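You operate a simulated robot arm through the tools that you are given. There is no shell and no other tool.

You are at the controls of a simulated robot arm. One attempt, no reset.

JOB
Fill the tub on the round mat to its FILL line and put its lid back.
Fine: swing the spout back over the sink.

Only the result counts: the job must be done as asked and must still hold three seconds after the hand-in. Knocking over, shifting, dropping, spilling or breaking anything else fails it. Lids that push on must go on centred and level and be pressed home; caps that screw on are set level and turned clockwise until they are tight.

ROBOT AND FRAMES
A 7-joint arm with a two-finger gripper, fixed in place. Base frame: the origin is at the foot of the arm, x ahead of it, y to its left, z up. Readings come in mm, rad, newtons and seconds.
With the tool pointing down near the work surface it reaches from about 140 to 520 mm from the base axis. Its first joint turns from -2.897 to 2.897 rad. Payload 2.94 kg.
Tool frame: the origin (TCP) lies between the finger pads and is the grasp point; the fingertips stand 30 mm ahead of it; z points along the fingers, y is the line along which they close. Largest opening 138 mm; the body of the gripper starts 109 mm behind the TCP.
Orientation is that of the tool frame in the base frame, as a unit quaternion [x, y, z, w]. With the fingers straight down and closing along the base's y, the tool's x points along the base's -x, its y along +y and its z along -z.

CONTROLS
- The arm moves only by the tool jog_arm. Its argument "targets" is a list of rows, each an object (a shift or turn left out is 0, a gripper value left out holds the last) with "travel": the shift along the base's x, y, z in mm, a list of three; "rotation": the turn, a rotation vector about the base's x, y, z in rad, a list of three; "fingers": the finger opening in mm, from 0 to 138. In form: [{"travel": [tx, ty, tz], "rotation": [wx, wy, wz], "fingers": fingers}, ...]. A call has 1 to 20 rows; each row shifts and turns the commanded pose from where the row before left it. A row lasts 0.2 s, in which the tool goes at most 50 mm and 0.15 rad; a call with a longer step from one row to the next is refused whole, and so is a gripper value outside its range. A pose out of reach is approached as far as the arm can. The call stops where the force on the tool passes 90 N (or 10 N more than at its start, if that is more) or the arm is blocked; 0.2 s more then pass. The fingers move at their own pace and stop on an object; they squeeze with about 29 N. The grip force told is the motor's: it shows also when the fingers shut on nothing. Time passes only in rows, and 0.2 s behind the last, so rows that do not move let the fingers close. It gives the time, the measured TCP pose, the force on the tool (base axes), the opening and the grip force at its end, in the units of the frame above (readings bear some noise), with the torque about the TCP (base axes, N m) and any sound that the robot's microphone picked up, and new pictures: "views" is both (left out), scene, wrist or none.
- Cameras (640 x 400 px; columns grow to the right, rows downward): "scene" is fixed at [49.4, -498.8, 1534.4]; the picture's right is [0.88, -0.48, 0.00], its down [-0.19, -0.36, -0.91] and it looks along [0.44, 0.80, -0.41] (base axes); focal length 353 px, centre (320, 200). "wrist" rides on the gripper at [71, 19, -146] in the tool frame; the picture's right is [-0.26, 0.96, 0.00], its down [-0.85, -0.23, -0.48] and it looks along [-0.46, -0.13, 0.88] (tool axes); focal length 280 px, centre (320, 200). There is no depth. A picture from a camera that has moved, and an enlarged one, comes with that camera's place and axes in the base frame and with its lens.
- slide_trunk(by): slides the trunk up (or, below 0, down) by that many mm; the arm rides with it, the base frame stays. It gives what a move gives, with no picture.
- zoom(camera, box): a new picture of the part [left, top, right, bottom] of that camera's present view, enlarged. The clock stands still meanwhile.
- sign_off(): hands the job in; it is judged then, once.

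Nothing tells you positions but the pictures and the camera data. Unless the task says otherwise, let go and move clear before handing in.

The tools are called as a command line: name --argument value ..., lists and objects as JSON in quotes. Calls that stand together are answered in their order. jog_arm: Moves the arm, as the interface text tells. Its arguments: {"type":"object","properties":{"targets":{"type":"array"},"views":{"type":"string","enum":["both","scene","wrist","none"]}},"required":["targets"]} The other tools are called the same way: slide_trunk (by) slides the trunk up or down; zoom (camera, box) takes an enlarged picture of a part of a camera's view; sign_off () hands the job in.

At the start:

```text
time: 0.0
position: [237.5, 362.0, 1346.5]
ee_rot: [0.0, 1.0, 0.0, 0.0]
wrist_force: [-0.8, 0.2, -0.1]
moment: [0.02, 0.03, -0.01]
gripper_width: 138.1
grasp_force: 0.0
trunk travel left (down, up): [-425.0, 29.0]
```

scene: 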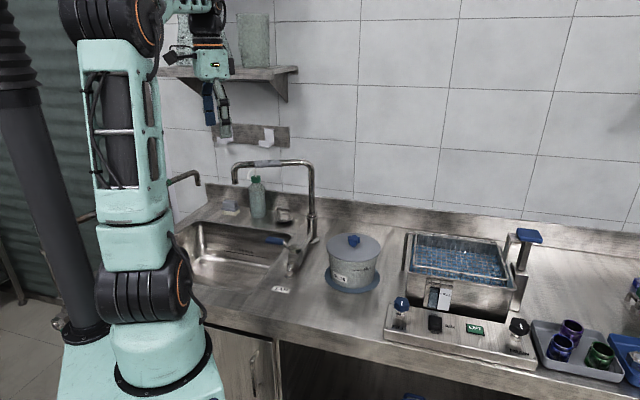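
wrist: 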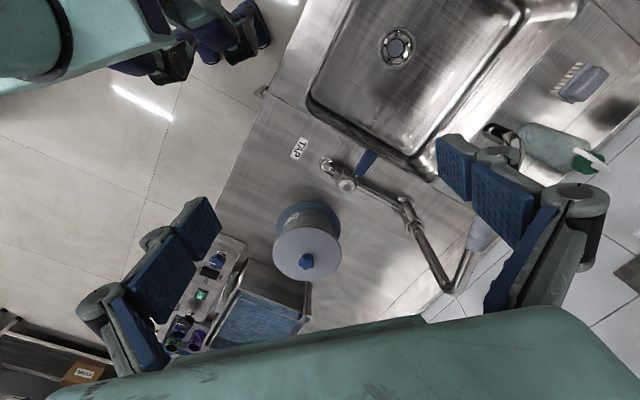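

I see a sink with a swing spout tap on the left, a lidded tub on a round mat in the middle, and a water bath with controls to the right. I'll zoom in to read the details before moving.

zoom --camera "scene" --box '[220, 140, 400, 310]'

zoom --camera "scene" --box '[310, 220, 400, 300]'

zoom --camera "wrist" --box '[260, 120, 500, 300]'

zoom --camera "scene" --box '[370, 220, 640, 400]'

```text
2.35 times, centred on (310, 225) of scene
camera zoom: at [49.4, -498.8, 1534.4], right [0.88, -0.48, 0.0], down [-0.19, -0.36, -0.91], along [0.44, 0.8, -0.41], focal length 831 px, centre (344, 141)
```

zoom: 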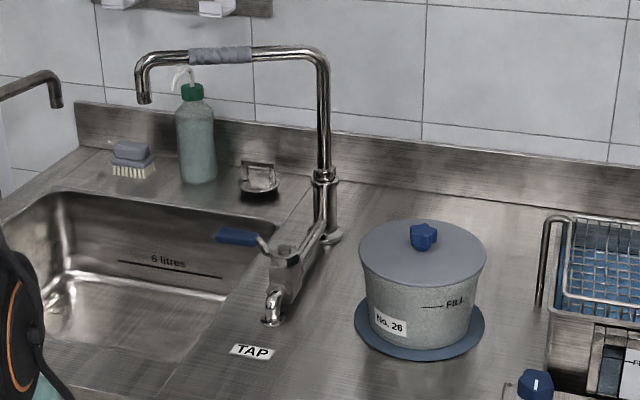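

```text
5.00 times, centred on (355, 260) of scene
camera zoom: at [49.4, -498.8, 1534.4], right [0.88, -0.48, 0.0], down [-0.19, -0.36, -0.91], along [0.44, 0.8, -0.41], focal length 1766 px, centre (145, -100)
```

zoom: 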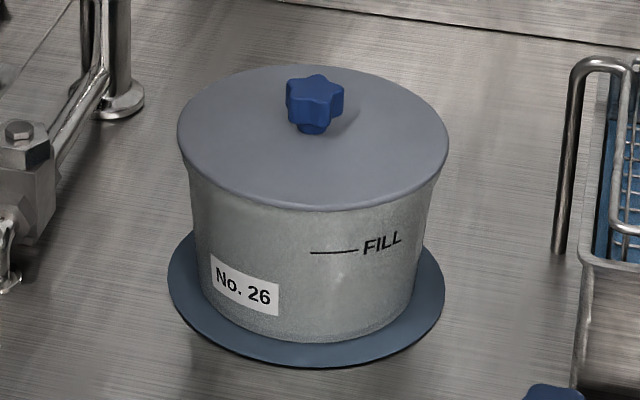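

```text
2.22 times, centred on (380, 210) of wrist
camera zoom: at [165.4, 380.2, 1493.2], right [0.26, 0.96, 0.0], down [0.85, -0.23, 0.48], along [0.46, -0.13, -0.88], focal length 623 px, centre (187, 178)
```

zoom: 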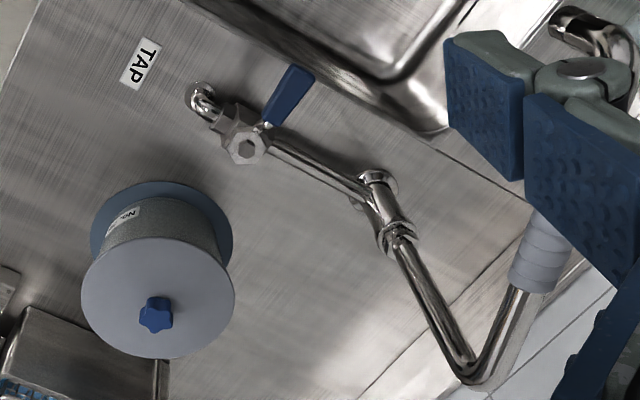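

```text
2.22 times, centred on (505, 310) of scene
camera zoom: at [49.4, -498.8, 1534.4], right [0.88, -0.48, 0.0], down [-0.19, -0.36, -0.91], along [0.44, 0.8, -0.41], focal length 785 px, centre (-91, -44)
```

zoom: 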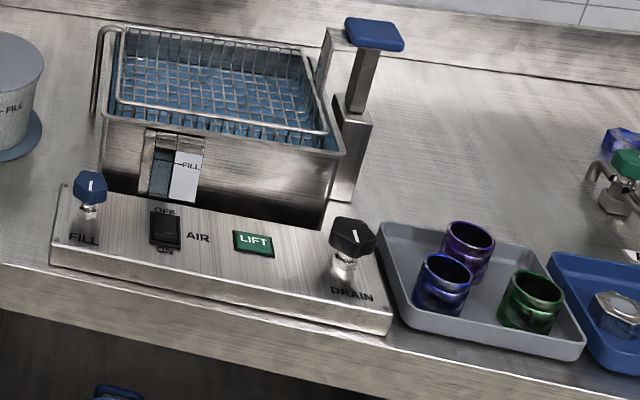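

The tub's knob triangulates to about (565, 236, 1004). The tap column is near (568, 503), the spout points over the sink, and the blue lever sits across its pipe (closed). I'll first see how far the arm reaches by moving high above the tub.

jog_arm --targets '[{"travel": [41, -15.75, 0]}, {"travel": [41, -15.75, 0]}, {"travel": [41, -15.75, 0]}, {"travel": [41, -15.75, 0]}, {"travel": [41, -15.75, 0]}, {"travel": [41, -15.75, 0]}, {"travel": [41, -15.75, 0]}, {"travel": [41, -15.75, 0]}, {"travel": [0, 0, 0]}, {"travel": [0, 0, 0]}]'

```text
time: 2.2
position: [563.1, 233.7, 1344.1]
ee_rot: [0.0, 1.0, 0.0, 0.001]
wrist_force: [-0.7, 0.0, 0.5]
moment: [0.03, -0.02, 0.04]
gripper_width: 138.0
grasp_force: 0.1
out of reach, approached as far as the arm can: row 8
trunk travel left (down, up): [-425.0, 29.0]
camera wrist: at [490.0, 251.9, 1490.4], right [0.26, 0.96, 0.0], down [0.85, -0.23, 0.48], along [0.46, -0.12, -0.88], focal length 280 px, centre (320, 200)
```

scene: 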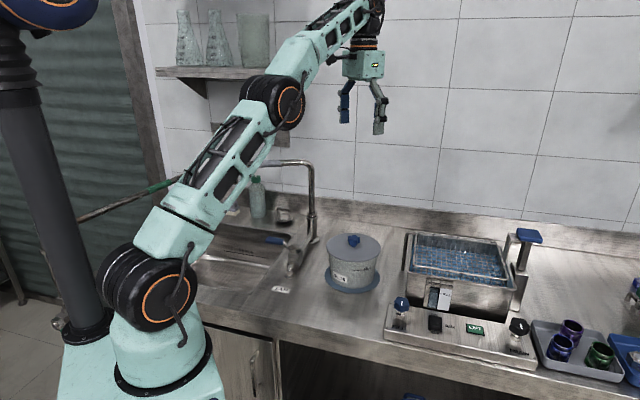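
wrist: 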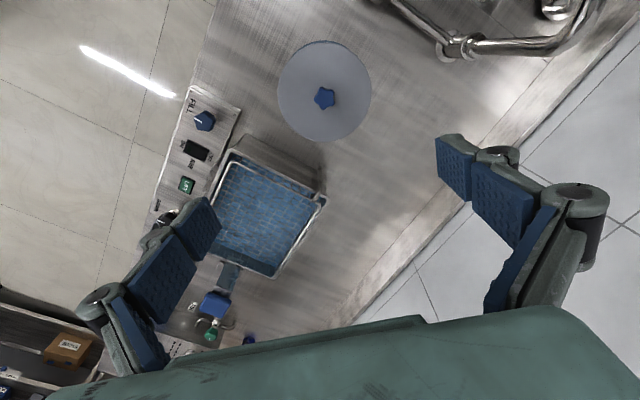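

The arm gets there at the edge of its reach, and it should reach further lower down. I'll descend over the lid to look at the knob closely.

jog_arm --targets '[{"travel": [0, 0, -45], "fingers": 80}, {"travel": [0, 0, -45]}, {"travel": [0, 0, -45]}, {"travel": [0, 0, -45]}, {"travel": [0, 0, -40]}, {"travel": [0, 0, 0]}, {"travel": [0, 0, 0]}]'

zoom --camera "wrist" --box '[200, 0, 440, 150]'

zoom --camera "scene" --box '[300, 130, 460, 300]'

```text
time: 3.8
position: [562.2, 234.2, 1125.2]
ee_rot: [0.0, 1.0, 0.0, 0.0]
wrist_force: [-0.6, -1.0, 0.0]
moment: [0.0, -0.01, -0.02]
gripper_width: 80.0
grasp_force: 0.1
trunk travel left (down, up): [-425.0, 29.0]
camera wrist: at [490.4, 252.9, 1270.3], right [0.26, 0.96, 0.0], down [0.85, -0.23, 0.48], along [0.46, -0.13, -0.88], focal length 280 px, centre (320, 200)
```

scene: 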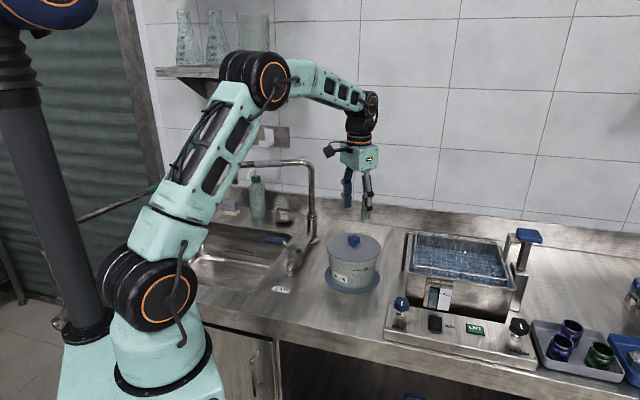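
wrist: 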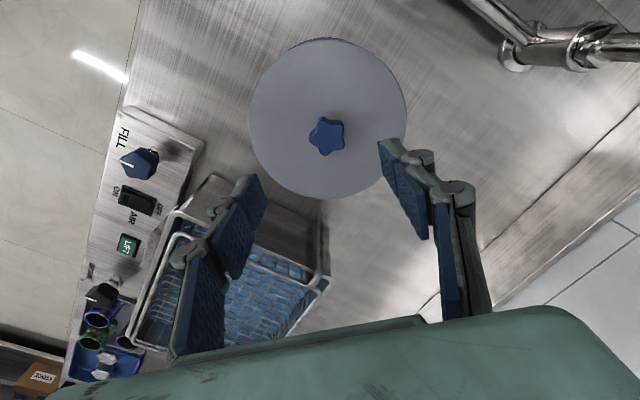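

```text
2.67 times, centred on (320, 75) of wrist
camera zoom: at [490.4, 252.9, 1270.3], right [0.26, 0.96, 0.0], down [0.85, -0.23, 0.48], along [0.46, -0.13, -0.88], focal length 748 px, centre (320, 533)
```

zoom: 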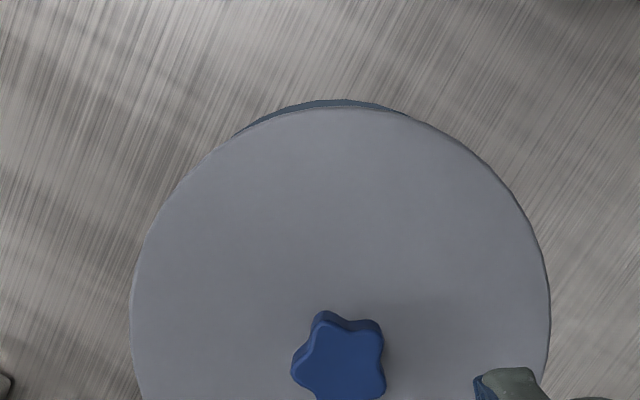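

```text
2.35 times, centred on (380, 215) of scene
camera zoom: at [49.4, -498.8, 1534.4], right [0.88, -0.48, 0.0], down [-0.19, -0.36, -0.91], along [0.44, 0.8, -0.41], focal length 831 px, centre (179, 165)
```

zoom: 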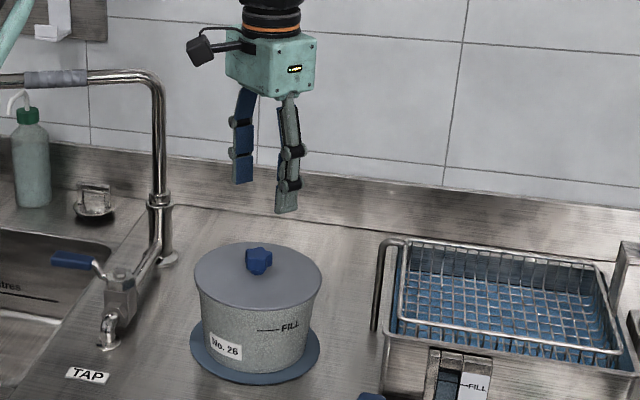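

The knob and lid centre now come out at about (562, 240), with the lid top near z = 980. I'll centre the tool and come down part way to check.

jog_arm --targets '[{"travel": [0.5, 6, -25]}, {"travel": [0, 0, -25]}, {"travel": [0, 0, -20]}, {"travel": [0, 0, 0]}, {"travel": [0, 0, 0]}]'

zoom --camera "wrist" --box '[220, 60, 460, 210]'

zoom --camera "scene" --box '[310, 180, 400, 300]'

```text
time: 5.0
position: [563.1, 240.7, 1054.2]
ee_rot: [0.0, 1.0, 0.0, 0.001]
wrist_force: [0.0, 0.3, 0.0]
moment: [0.0, 0.03, 0.0]
gripper_width: 79.9
grasp_force: 0.1
trunk travel left (down, up): [-425.0, 29.0]
camera wrist: at [490.8, 258.5, 1200.3], right [0.26, 0.96, 0.0], down [0.85, -0.23, 0.48], along [0.46, -0.13, -0.88], focal length 280 px, centre (320, 200)
```

scene: 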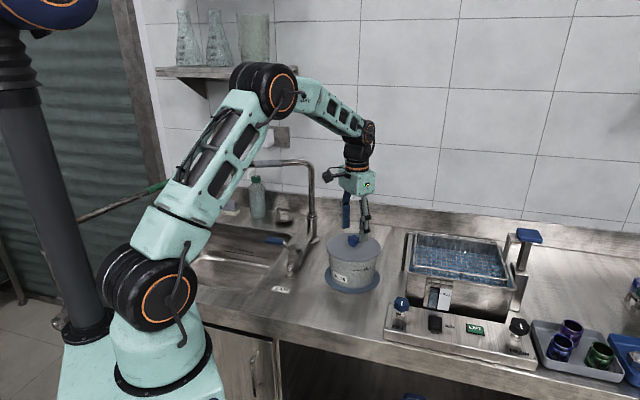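
wrist: 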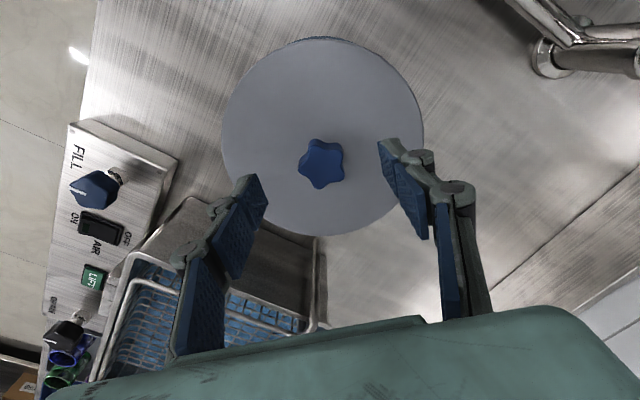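

```text
2.67 times, centred on (340, 135) of wrist
camera zoom: at [490.8, 258.5, 1200.3], right [0.26, 0.96, 0.0], down [0.85, -0.23, 0.48], along [0.46, -0.13, -0.88], focal length 748 px, centre (267, 373)
```

zoom: 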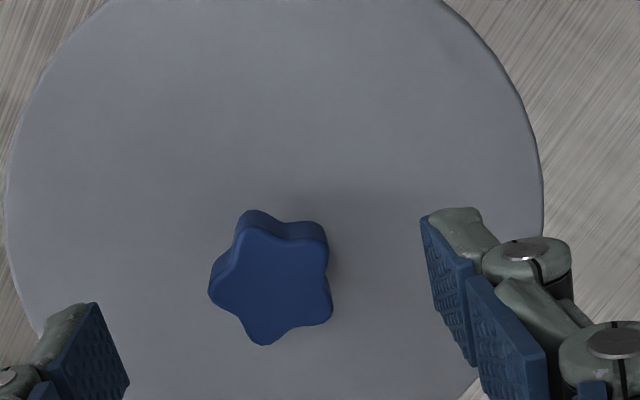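

```text
3.33 times, centred on (355, 240) of scene
camera zoom: at [49.4, -498.8, 1534.4], right [0.88, -0.48, 0.0], down [-0.19, -0.36, -0.91], along [0.44, 0.8, -0.41], focal length 1177 px, centre (203, 67)
```

zoom: 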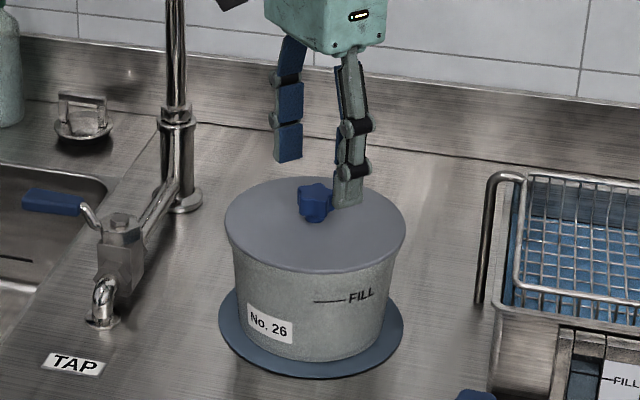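

The knob centre is near (564, 240, 1001) and the lid top near z = 980. I'll lower the fingers around the knob, with the tips just above the lid, and close.

jog_arm --targets '[{"travel": [0.5, -0.5, -15]}, {"travel": [0, 0, -12]}, {"travel": [0, 0, -8]}, {"travel": [0, 0, -3]}, {"travel": [0, 0, 0]}, {"travel": [0, 0, 0]}]'

zoom --camera "scene" --box '[310, 190, 400, 280]'

zoom --camera "wrist" --box '[220, 60, 460, 260]'

```text
time: 6.4
position: [562.3, 239.3, 1016.6]
ee_rot: [0.0, 1.0, 0.0, 0.001]
wrist_force: [-0.5, -0.2, -0.3]
moment: [0.01, -0.02, -0.02]
gripper_width: 79.8
grasp_force: 0.1
trunk travel left (down, up): [-425.0, 29.0]
camera wrist: at [491.5, 257.4, 1162.2], right [0.26, 0.96, 0.0], down [0.85, -0.23, 0.48], along [0.46, -0.13, -0.88], focal length 280 px, centre (320, 200)
```

scene: 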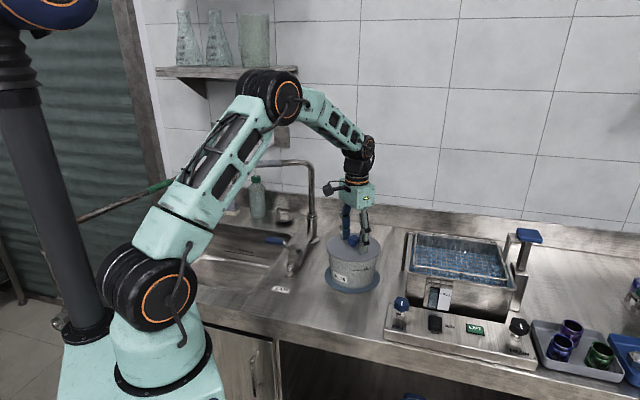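
wrist: 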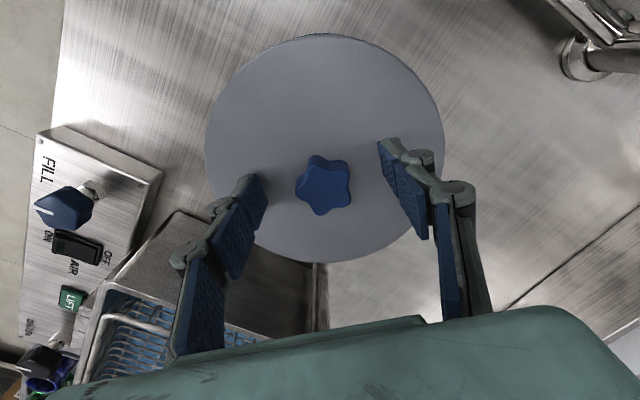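

```text
4.44 times, centred on (355, 235) of scene
camera zoom: at [49.4, -498.8, 1534.4], right [0.88, -0.48, 0.0], down [-0.19, -0.36, -0.91], along [0.44, 0.8, -0.41], focal length 1570 px, centre (164, 44)
```

zoom: 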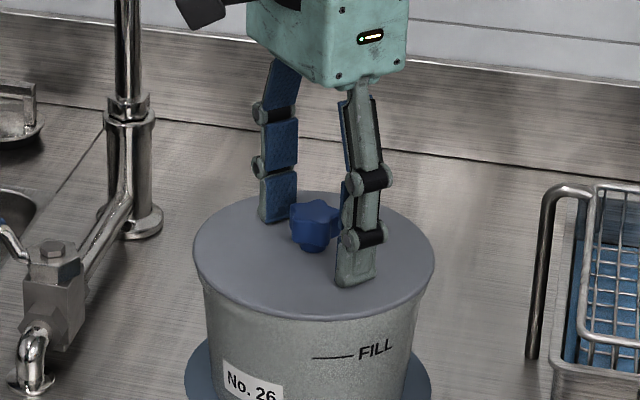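

```text
2.00 times, centred on (340, 160) of wrist
camera zoom: at [491.5, 257.4, 1162.2], right [0.26, 0.96, 0.0], down [0.85, -0.23, 0.48], along [0.46, -0.13, -0.88], focal length 561 px, centre (280, 280)
```

zoom: 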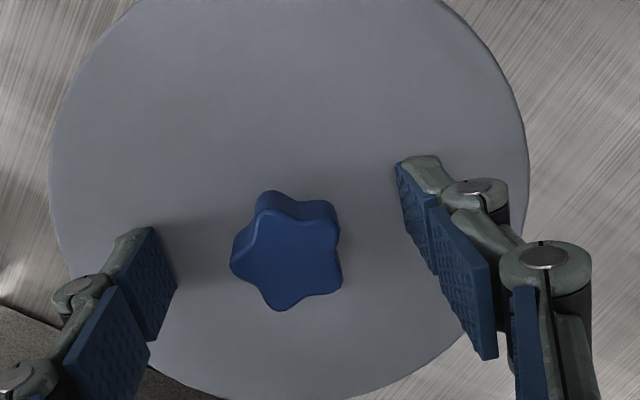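

The knob sits between the fingers with the tips just above the lid, so I'll close on it.

jog_arm --targets '[{"travel": [0, 0, 0], "fingers": 10}, {"travel": [0, 0, 0]}, {"travel": [0, 0, 0]}, {"travel": [0, 0, 0]}]' --views "wrist"

```text
time: 7.4
position: [563.8, 241.8, 1017.0]
ee_rot: [0.0, 1.0, 0.001, 0.001]
wrist_force: [3.4, 11.1, 12.4]
moment: [0.42, -0.02, -0.08]
gripper_width: 32.1
grasp_force: 29.0
trunk travel left (down, up): [-425.0, 29.0]
camera wrist: at [490.9, 259.3, 1163.7], right [0.26, 0.97, 0.0], down [0.85, -0.23, 0.48], along [0.46, -0.12, -0.88], focal length 280 px, centre (320, 200)
```

wrist: 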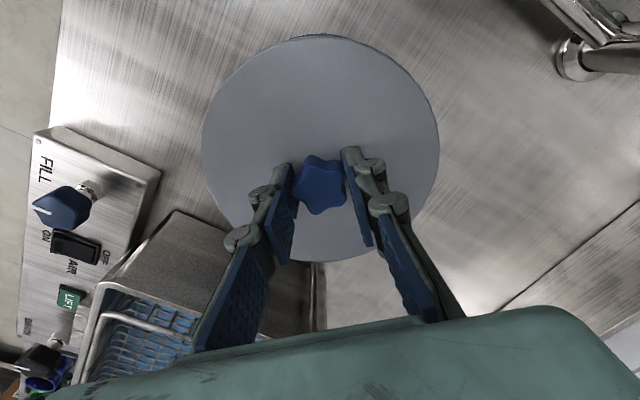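

The knob is gripped at 32 mm with a slight sideways load, so its centre is a touch further in +y. I'll relax that load and lift gently.

jog_arm --targets '[{"travel": [0, 3, 0]}, {"travel": [0, 0, 2]}, {"travel": [0, 0, 0]}]' --views "none"

```text
time: 8.2
position: [563.0, 240.6, 1016.5]
ee_rot: [0.001, 1.0, -0.001, 0.0]
wrist_force: [5.9, 4.3, 6.2]
moment: [0.14, -0.43, 0.0]
gripper_width: 32.5
grasp_force: 29.5
trunk travel left (down, up): [-425.0, 29.0]
```

jog_arm --targets '[{"travel": [0, 0, 3]}, {"travel": [0, 0, 3]}, {"travel": [0, 0, 3]}, {"travel": [0, 0, 0]}]' --views "both"

zoom --camera "scene" --box '[310, 190, 400, 300]'

```text
time: 9.2
position: [562.3, 242.3, 1027.8]
ee_rot: [0.001, 1.0, 0.0, 0.001]
wrist_force: [0.7, 0.0, -0.4]
moment: [0.01, 0.01, 0.02]
gripper_width: 32.3
grasp_force: 28.9
trunk travel left (down, up): [-425.0, 29.0]
heard: snap
camera wrist: at [491.2, 260.9, 1173.1], right [0.26, 0.96, 0.0], down [0.85, -0.23, 0.48], along [0.46, -0.13, -0.88], focal length 280 px, centre (320, 200)
```

scene: 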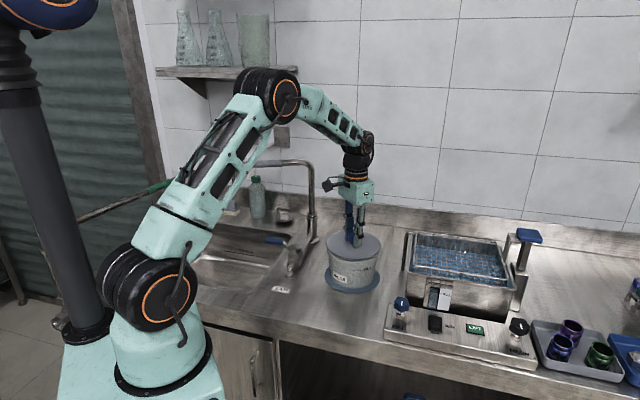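
wrist: 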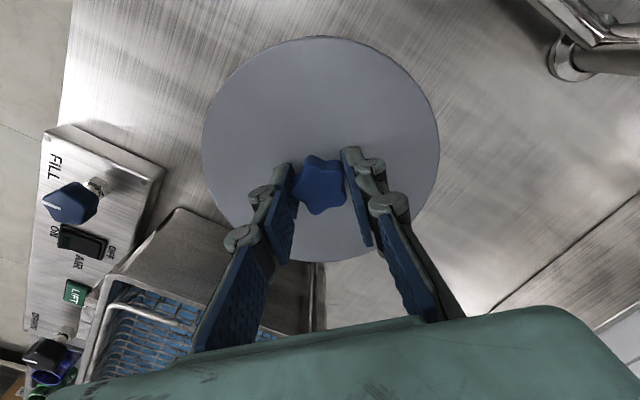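

```text
3.64 times, centred on (355, 245) of scene
camera zoom: at [49.4, -498.8, 1534.4], right [0.88, -0.48, 0.0], down [-0.19, -0.36, -0.91], along [0.44, 0.8, -0.41], focal length 1284 px, centre (193, 36)
```

zoom: 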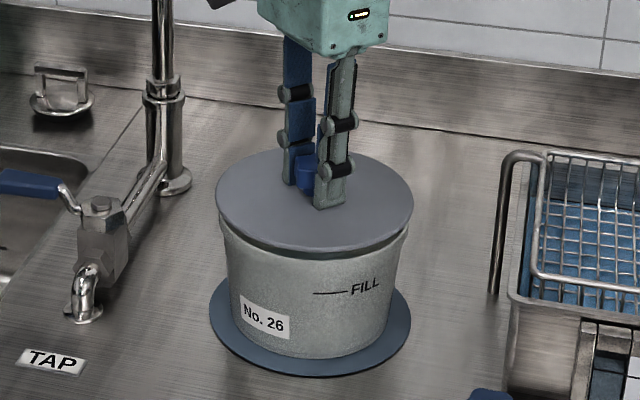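

The lid snapped free and is held level. I'll lift it and carry it to the clear counter spot in front-left of the tub, around (378, 221).

jog_arm --targets '[{"travel": [0, 0, 25]}, {"travel": [0, 0, 35]}, {"travel": [-20, -2, 10]}, {"travel": [-35, -4, 0]}, {"travel": [-35, -4, 0]}, {"travel": [-35, -4, 0]}, {"travel": [-35, -4, 0]}, {"travel": [-25, -3, 0]}, {"travel": [0, 0, 0]}, {"travel": [0, 0, 0]}]'

zoom --camera "scene" --box '[260, 180, 420, 310]'

```text
time: 11.4
position: [378.1, 220.8, 1098.2]
ee_rot: [-0.001, 1.0, 0.0, -0.001]
wrist_force: [0.2, -0.2, -0.5]
moment: [-0.02, 0.01, 0.04]
gripper_width: 32.8
grasp_force: 29.1
trunk travel left (down, up): [-425.0, 29.0]
camera wrist: at [305.4, 240.2, 1243.4], right [0.26, 0.96, 0.0], down [0.85, -0.23, 0.48], along [0.46, -0.13, -0.88], focal length 280 px, centre (320, 200)
```

scene: 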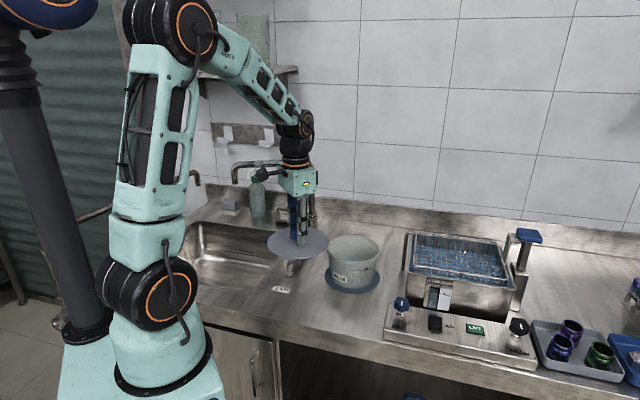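
wrist: 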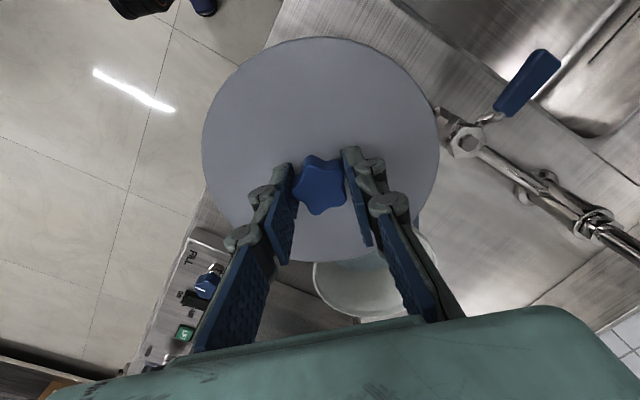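

```text
3.08 times, centred on (340, 245) of scene
camera zoom: at [49.4, -498.8, 1534.4], right [0.88, -0.48, 0.0], down [-0.19, -0.36, -0.91], along [0.44, 0.8, -0.41], focal length 1087 px, centre (258, 62)
```

zoom: 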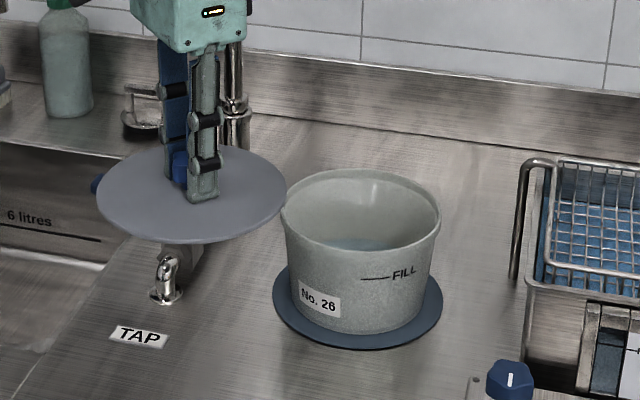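

The lid is clear, and the tub has a little water in it already. The spot below is free of the front edge, tub and tap inlet, so I'll lower the lid there.

jog_arm --targets '[{"travel": [4, 4, -40]}, {"travel": [0, 0, -40]}, {"travel": [0, 0, -40]}, {"travel": [0, 0, -30]}, {"travel": [0, 0, -10]}, {"travel": [0, 0, 0]}]'

zoom --camera "scene" --box '[240, 200, 400, 330]'

```text
time: 12.8
position: [381.7, 224.5, 936.5]
ee_rot: [0.001, 1.0, 0.0, 0.0]
wrist_force: [-0.3, -0.2, -0.6]
moment: [0.03, 0.01, 0.02]
gripper_width: 32.6
grasp_force: 29.4
trunk travel left (down, up): [-425.0, 29.0]
camera wrist: at [309.8, 243.8, 1083.1], right [0.26, 0.96, 0.0], down [0.85, -0.23, 0.48], along [0.46, -0.13, -0.88], focal length 280 px, centre (320, 200)
```

scene: 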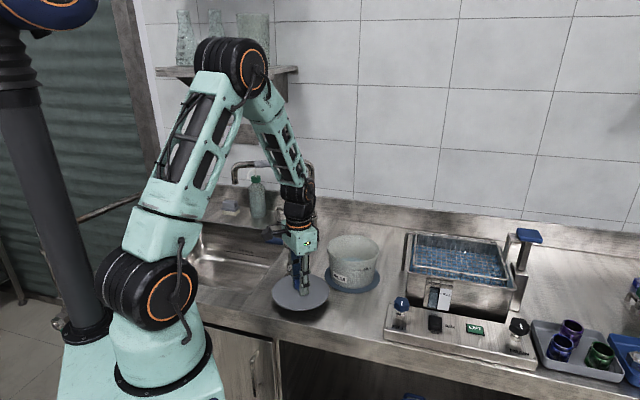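
wrist: 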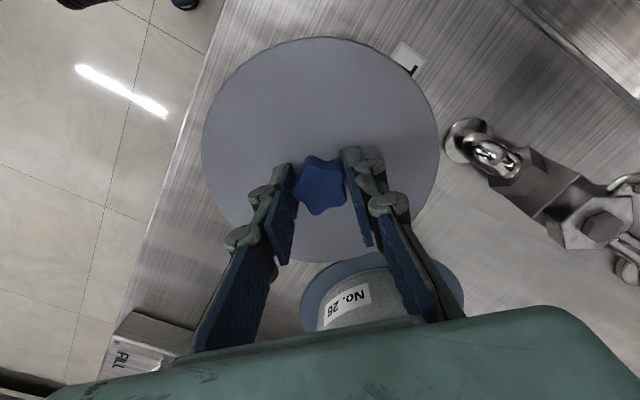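

```text
3.08 times, centred on (320, 265) of scene
camera zoom: at [49.4, -498.8, 1534.4], right [0.88, -0.48, 0.0], down [-0.19, -0.36, -0.91], along [0.44, 0.8, -0.41], focal length 1087 px, centre (320, 0)
```

zoom: 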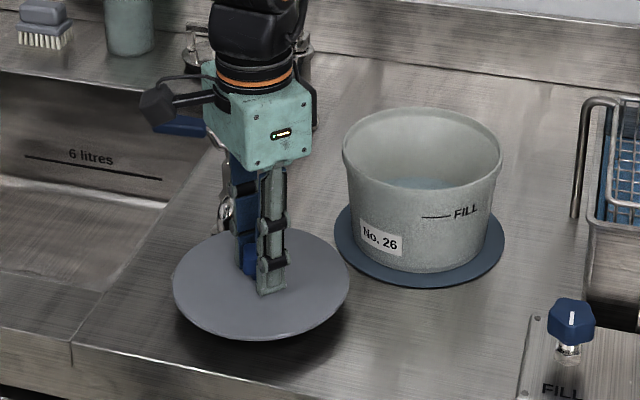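

jog_arm --targets '[{"travel": [0, 0, -6]}, {"travel": [0, 0, -5]}, {"travel": [0, 0, 0]}]' --views "none"

```text
time: 13.6
position: [382.1, 225.8, 926.6]
ee_rot: [-0.001, 1.0, 0.0, 0.001]
wrist_force: [-0.1, -0.8, 6.3]
moment: [0.06, 0.21, -0.03]
gripper_width: 32.6
grasp_force: 28.8
trunk travel left (down, up): [-425.0, 29.0]
```

jog_arm --targets '[{"travel": [0, 0, -1]}, {"travel": [0, 0, 0]}]' --views "scene"

zoom --camera "scene" --box '[260, 220, 350, 320]'

```text
time: 14.2
position: [382.6, 225.7, 926.4]
ee_rot: [0.0, 1.0, 0.0, 0.002]
wrist_force: [-0.6, -0.2, 19.2]
moment: [-0.1, 0.28, -0.07]
gripper_width: 32.7
grasp_force: 29.1
trunk travel left (down, up): [-425.0, 29.0]
```

scene: 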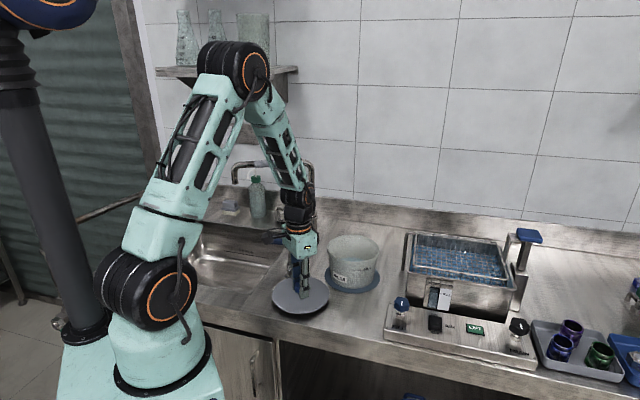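

```text
4.00 times, centred on (305, 270) of scene
camera zoom: at [49.4, -498.8, 1534.4], right [0.88, -0.48, 0.0], down [-0.19, -0.36, -0.91], along [0.44, 0.8, -0.41], focal length 1413 px, centre (380, -80)
```

zoom: 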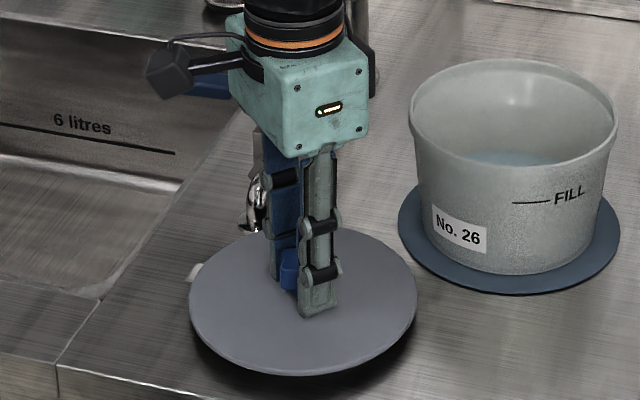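

The lid is resting on the counter. I'll ease the load, open the fingers and rise.

jog_arm --targets '[{"travel": [0, 0, 1]}, {"travel": [0, 0, 0], "fingers": 60}, {"travel": [0, 0, 0]}, {"travel": [0, 0, 0]}, {"travel": [0, 0, 15]}, {"travel": [0, 0, 40]}, {"travel": [0, 0, 45]}, {"travel": [0, 0, 45]}, {"travel": [0, 0, 45]}, {"travel": [0, 0, 45]}, {"travel": [0, 0, 45]}, {"travel": [0, 0, 45]}, {"travel": [0, 0, 45]}, {"travel": [0, 0, 0]}, {"travel": [0, 0, 0]}]'

zoom --camera "scene" --box '[160, 140, 400, 310]'

zoom --camera "wrist" --box '[300, 0, 640, 220]'

```text
time: 17.4
position: [382.6, 223.7, 1294.5]
ee_rot: [0.0, 1.0, -0.001, 0.0]
wrist_force: [0.0, 1.0, -0.7]
moment: [-0.04, -0.04, -0.01]
gripper_width: 59.9
grasp_force: 0.0
trunk travel left (down, up): [-425.0, 29.0]
camera wrist: at [310.1, 243.3, 1442.1], right [0.26, 0.96, 0.0], down [0.85, -0.23, 0.48], along [0.46, -0.13, -0.88], focal length 280 px, centre (320, 200)
```

scene: 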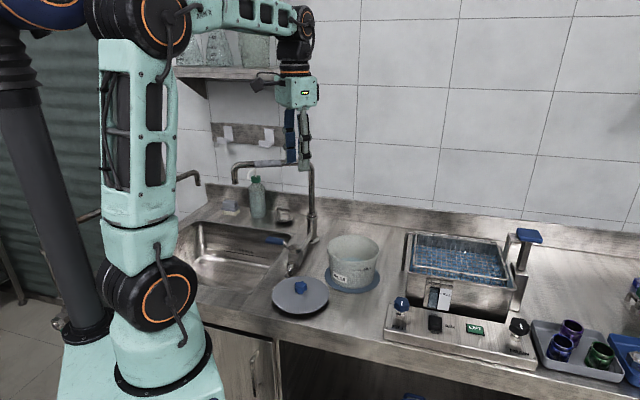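
wrist: 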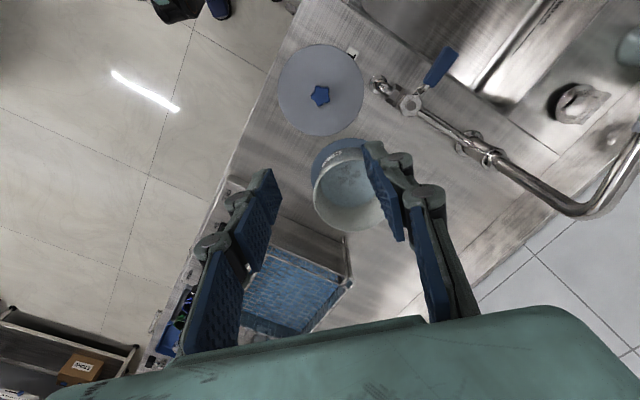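

```text
2.35 times, centred on (280, 225) of scene
camera zoom: at [49.4, -498.8, 1534.4], right [0.88, -0.48, 0.0], down [-0.19, -0.36, -0.91], along [0.44, 0.8, -0.41], focal length 831 px, centre (414, 141)
```

zoom: 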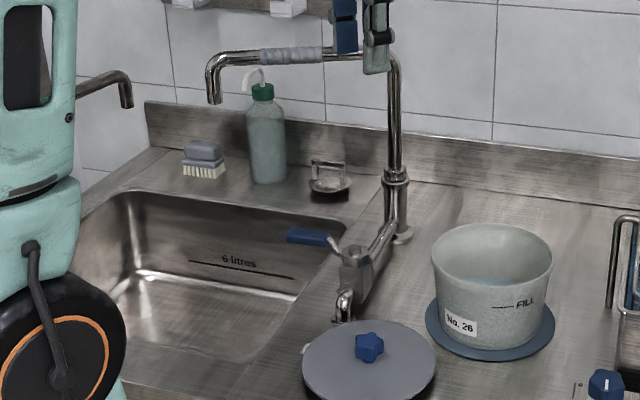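

```text
1.82 times, centred on (470, 110) of wrist
camera zoom: at [310.1, 243.3, 1442.1], right [0.26, 0.96, 0.0], down [0.85, -0.23, 0.48], along [0.46, -0.13, -0.88], focal length 510 px, centre (47, 364)
```

zoom: 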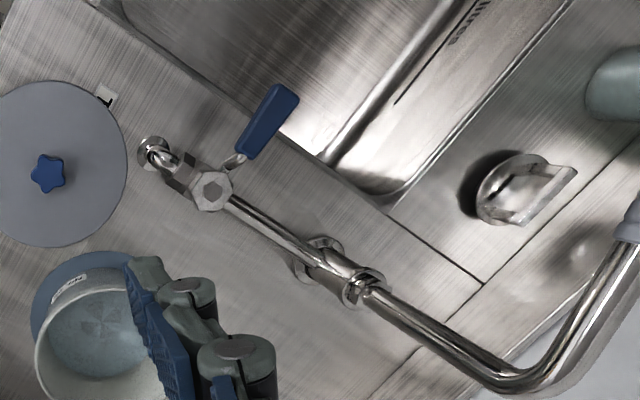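

The lid is parked clear of everything. The tap lever lies across its pipe (closed). The spout pipe is at about z = 1165, pivots near (560, 493) and points at about 157°. It is far out, so I'll close the fingers into a post, tilt the hand outward about 30°, and approach from the robot side to measure it better.

jog_arm --targets '[{"travel": [-2, 30, 0], "fingers": 0}, {"travel": [-2, 40, 0], "rotation": [0.103, -0.0807, 0]}, {"travel": [-2, 40, 0], "rotation": [0.103, -0.0807, 0]}, {"travel": [-2, 40, 0], "rotation": [0.103, -0.0807, 0]}, {"travel": [-2, 40, 0], "rotation": [0.103, -0.0807, 0]}, {"travel": [-2, 30, 0]}, {"travel": [0, 0, 0]}, {"travel": [0, 0, 0]}]'

zoom --camera "scene" --box '[160, 60, 400, 250]'

```text
time: 19.2
position: [377.0, 442.5, 1288.2]
ee_rot: [0.007, 0.968, 0.199, 0.155]
wrist_force: [-0.2, 0.0, -0.1]
moment: [0.03, 0.0, 0.0]
gripper_width: 0.0
grasp_force: 28.9
trunk travel left (down, up): [-425.0, 29.0]
camera wrist: at [263.4, 408.6, 1402.8], right [0.2, 0.87, 0.45], down [0.68, -0.46, 0.58], along [0.71, 0.19, -0.68], focal length 280 px, centre (320, 200)
```

scene: 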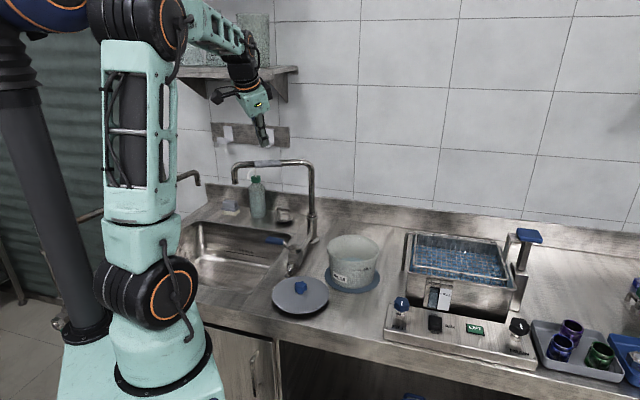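
wrist: 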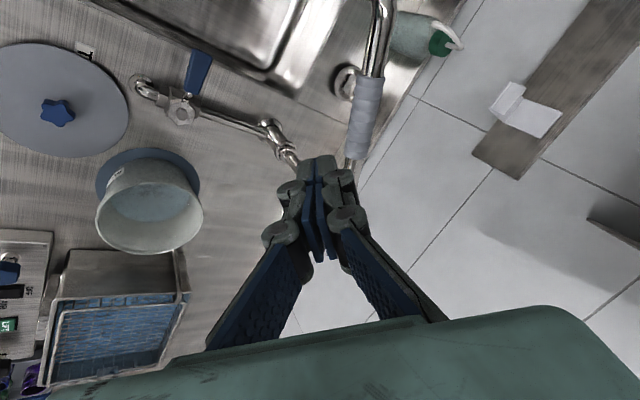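

```text
2.11 times, centred on (280, 155) of scene
camera zoom: at [49.4, -498.8, 1534.4], right [0.88, -0.48, 0.0], down [-0.19, -0.36, -0.91], along [0.44, 0.8, -0.41], focal length 744 px, centre (404, 295)
```

zoom: 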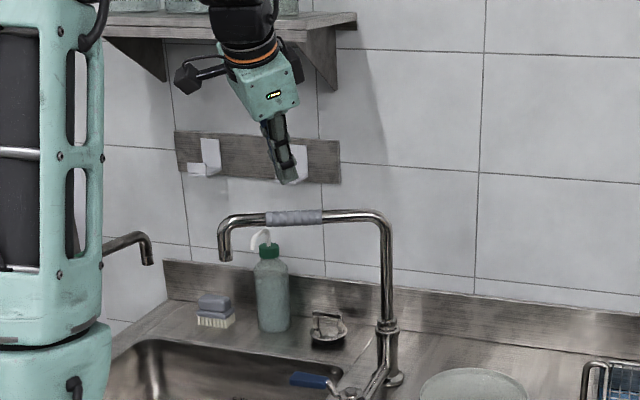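

The pipe measures at z ≈ 1172 along a line from (560, 497) pointing at about 161°. I'll move the post above and just beyond the pipe, still well above it, and check before descending.

jog_arm --targets '[{"travel": [4, 38, 0]}, {"travel": [4, 38, 0]}, {"travel": [4, 38, 0]}, {"travel": [3, 37, 0]}, {"travel": [0, 0, 0]}, {"travel": [0, 0, 0]}]'

zoom --camera "scene" --box '[200, 80, 340, 220]'

```text
time: 20.6
position: [385.0, 597.1, 1295.0]
ee_rot: [0.0, 0.966, 0.204, 0.159]
wrist_force: [-0.3, 0.8, -0.3]
moment: [0.01, 0.0, 0.0]
gripper_width: 0.1
grasp_force: 28.4
trunk travel left (down, up): [-425.0, 29.0]
camera wrist: at [270.5, 560.4, 1408.5], right [0.19, 0.87, 0.46], down [0.67, -0.45, 0.58], along [0.71, 0.2, -0.67], focal length 280 px, centre (320, 200)
```

scene: 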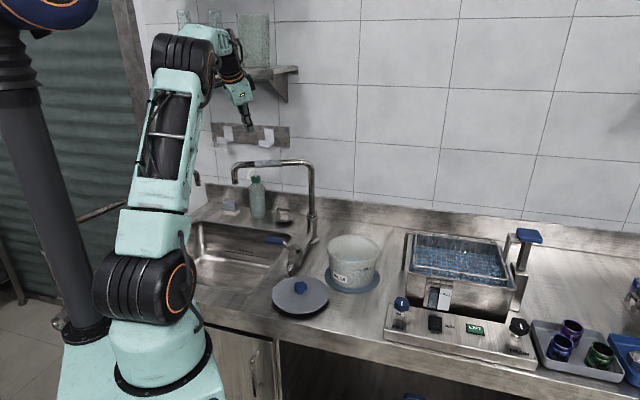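
wrist: 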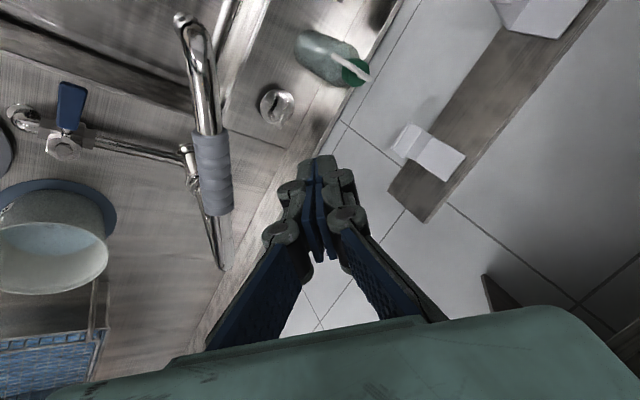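

```text
2.86 times, centred on (270, 150) of scene
camera zoom: at [49.4, -498.8, 1534.4], right [0.88, -0.48, 0.0], down [-0.19, -0.36, -0.91], along [0.44, 0.8, -0.41], focal length 1009 px, centre (463, 343)
```

zoom: 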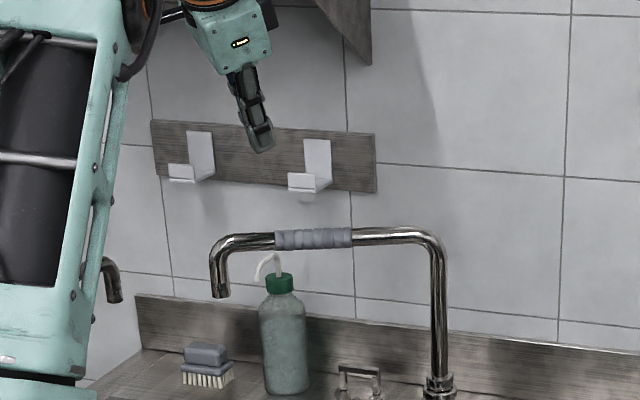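

The pipe at x ≈ 365 passes y ≈ 556, and the post is about 45 mm beyond it. I'll shift slightly outward to the bare pipe and descend straight behind it.

jog_arm --targets '[{"travel": [-18, 5, -20]}, {"travel": [0, 0, -40]}, {"travel": [0, 0, -40]}, {"travel": [0, 0, -32]}, {"travel": [0, 0, 0]}, {"travel": [0, 0, 0]}]'

zoom --camera "scene" --box '[210, 110, 330, 220]'

```text
time: 22.0
position: [366.8, 602.1, 1163.4]
ee_rot: [0.0, 0.966, 0.203, 0.159]
wrist_force: [-0.7, 0.9, 0.0]
moment: [0.01, 0.0, 0.02]
gripper_width: 0.4
grasp_force: 28.3
trunk travel left (down, up): [-425.0, 29.0]
camera wrist: at [252.0, 565.7, 1276.8], right [0.19, 0.87, 0.46], down [0.67, -0.45, 0.58], along [0.71, 0.2, -0.67], focal length 280 px, centre (320, 200)
```

scene: 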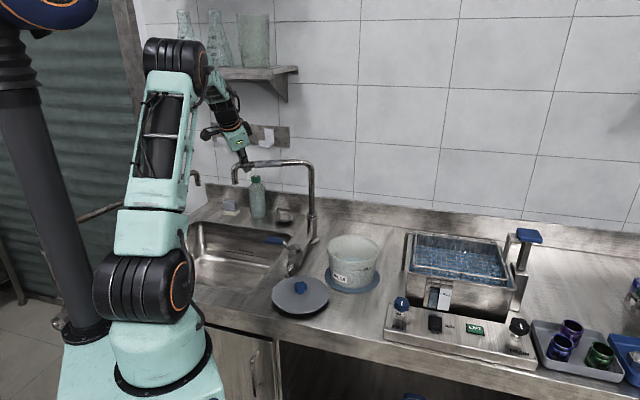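
wrist: 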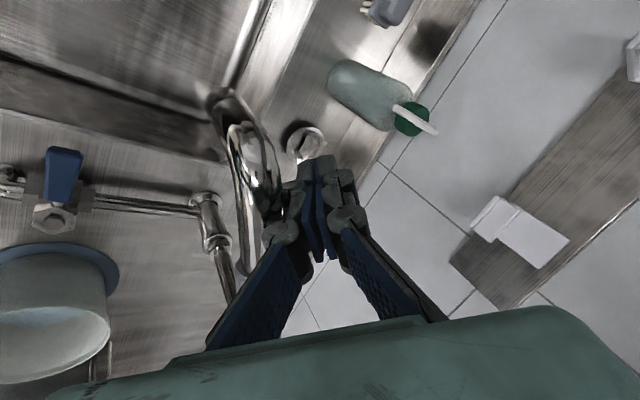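

```text
3.64 times, centred on (270, 165) of scene
camera zoom: at [49.4, -498.8, 1534.4], right [0.88, -0.48, 0.0], down [-0.19, -0.36, -0.91], along [0.44, 0.8, -0.41], focal length 1284 px, centre (502, 327)
```

zoom: 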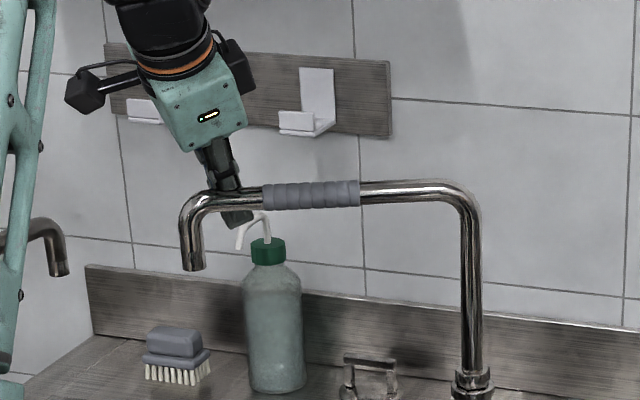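

The post is behind the pipe and reaches just below it. I'll pull the spout gently around its arc toward the robot and check it follows.

jog_arm --targets '[{"travel": [7.5, -18.6, 0]}, {"travel": [-8.6, -23.6, 0]}, {"travel": [-5.6, -24.6, 0]}, {"travel": [-2.6, -25.1, 0]}, {"travel": [0, 0, 0]}]'

zoom --camera "scene" --box '[200, 110, 340, 250]'

```text
time: 23.2
position: [357.0, 509.8, 1164.5]
ee_rot: [-0.001, 0.966, 0.204, 0.159]
wrist_force: [0.4, -0.3, -0.6]
moment: [0.01, 0.04, 0.0]
gripper_width: 0.1
grasp_force: 28.4
trunk travel left (down, up): [-425.0, 29.0]
camera wrist: at [243.0, 474.0, 1277.0], right [0.19, 0.87, 0.46], down [0.67, -0.45, 0.58], along [0.71, 0.2, -0.67], focal length 280 px, centre (320, 200)
```

scene: 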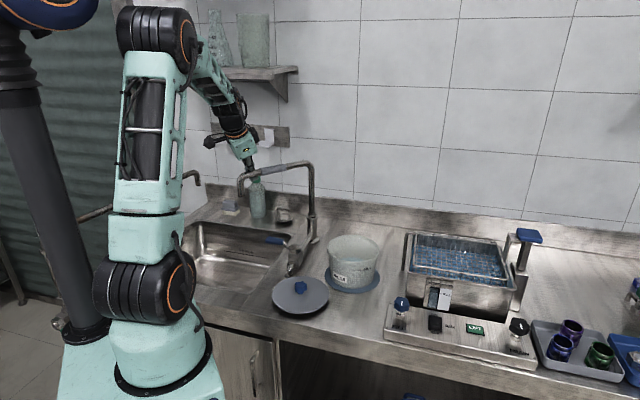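
wrist: 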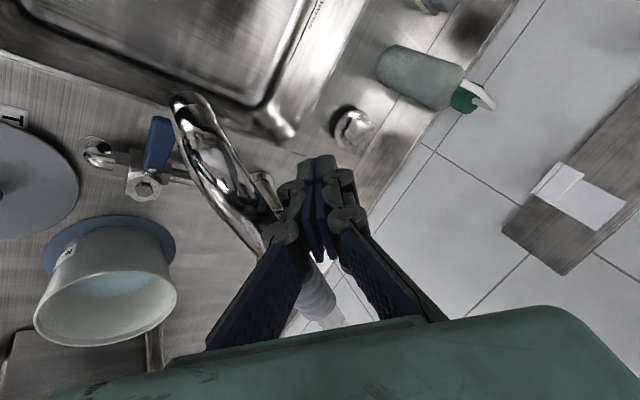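

```text
2.86 times, centred on (270, 180) of scene
camera zoom: at [49.4, -498.8, 1534.4], right [0.88, -0.48, 0.0], down [-0.19, -0.36, -0.91], along [0.44, 0.8, -0.41], focal length 1009 px, centre (463, 257)
```

zoom: 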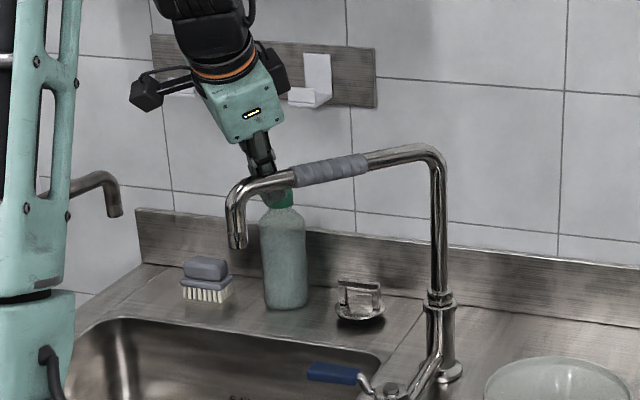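

The spout follows with almost no resistance. I'll continue the arc while bringing the tool back to vertical.

jog_arm --targets '[{"travel": [0.5, -25.1, 0]}, {"travel": [2.6, -26.0, 0], "rotation": [-0.103, 0.0807, 0]}, {"travel": [5.7, -25.5, 0], "rotation": [-0.103, 0.0807, 0]}, {"travel": [8.6, -24.4, 0], "rotation": [-0.103, 0.0807, 0]}, {"travel": [11.3, -23.1, 0], "rotation": [-0.103, 0.0807, 0]}, {"travel": [14.9, -20.4, 0]}, {"travel": [0, 0, 0]}]'

zoom --camera "scene" --box '[220, 110, 400, 290]'

```text
time: 24.8
position: [401.3, 364.9, 1163.4]
ee_rot: [0.001, 1.0, -0.001, 0.0]
wrist_force: [-0.1, -0.1, 0.2]
moment: [-0.02, -0.02, -0.01]
gripper_width: 0.0
grasp_force: 28.7
trunk travel left (down, up): [-425.0, 29.0]
camera wrist: at [329.4, 382.8, 1310.2], right [0.26, 0.96, 0.0], down [0.85, -0.23, 0.48], along [0.46, -0.13, -0.88], focal length 280 px, centre (320, 200)
```

scene: 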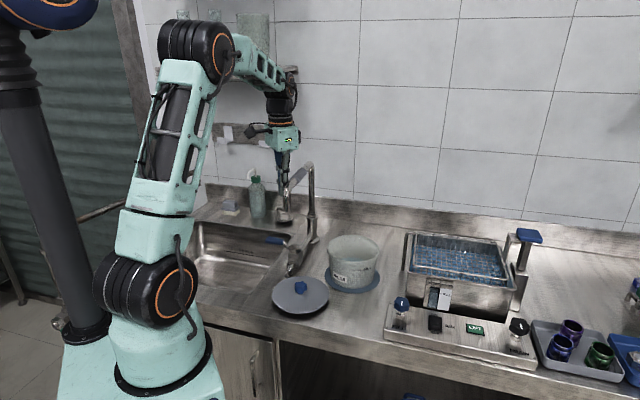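
wrist: 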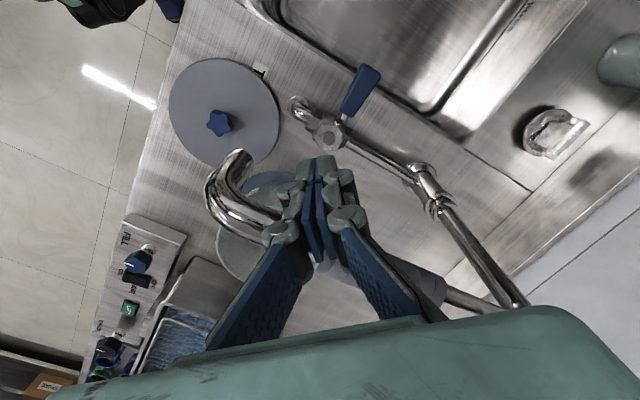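

```text
2.22 times, centred on (310, 200) of scene
camera zoom: at [49.4, -498.8, 1534.4], right [0.88, -0.48, 0.0], down [-0.19, -0.36, -0.91], along [0.44, 0.8, -0.41], focal length 785 px, centre (342, 200)
```

zoom: 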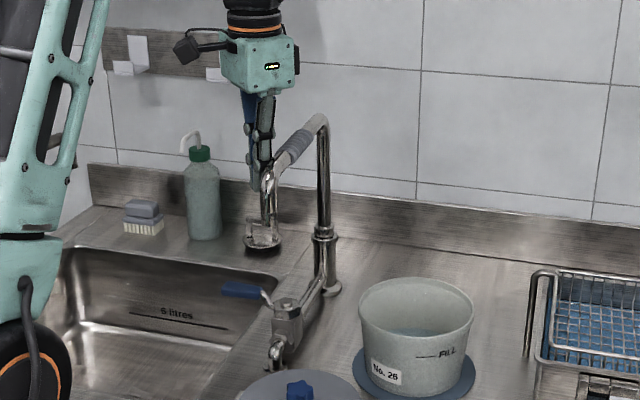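

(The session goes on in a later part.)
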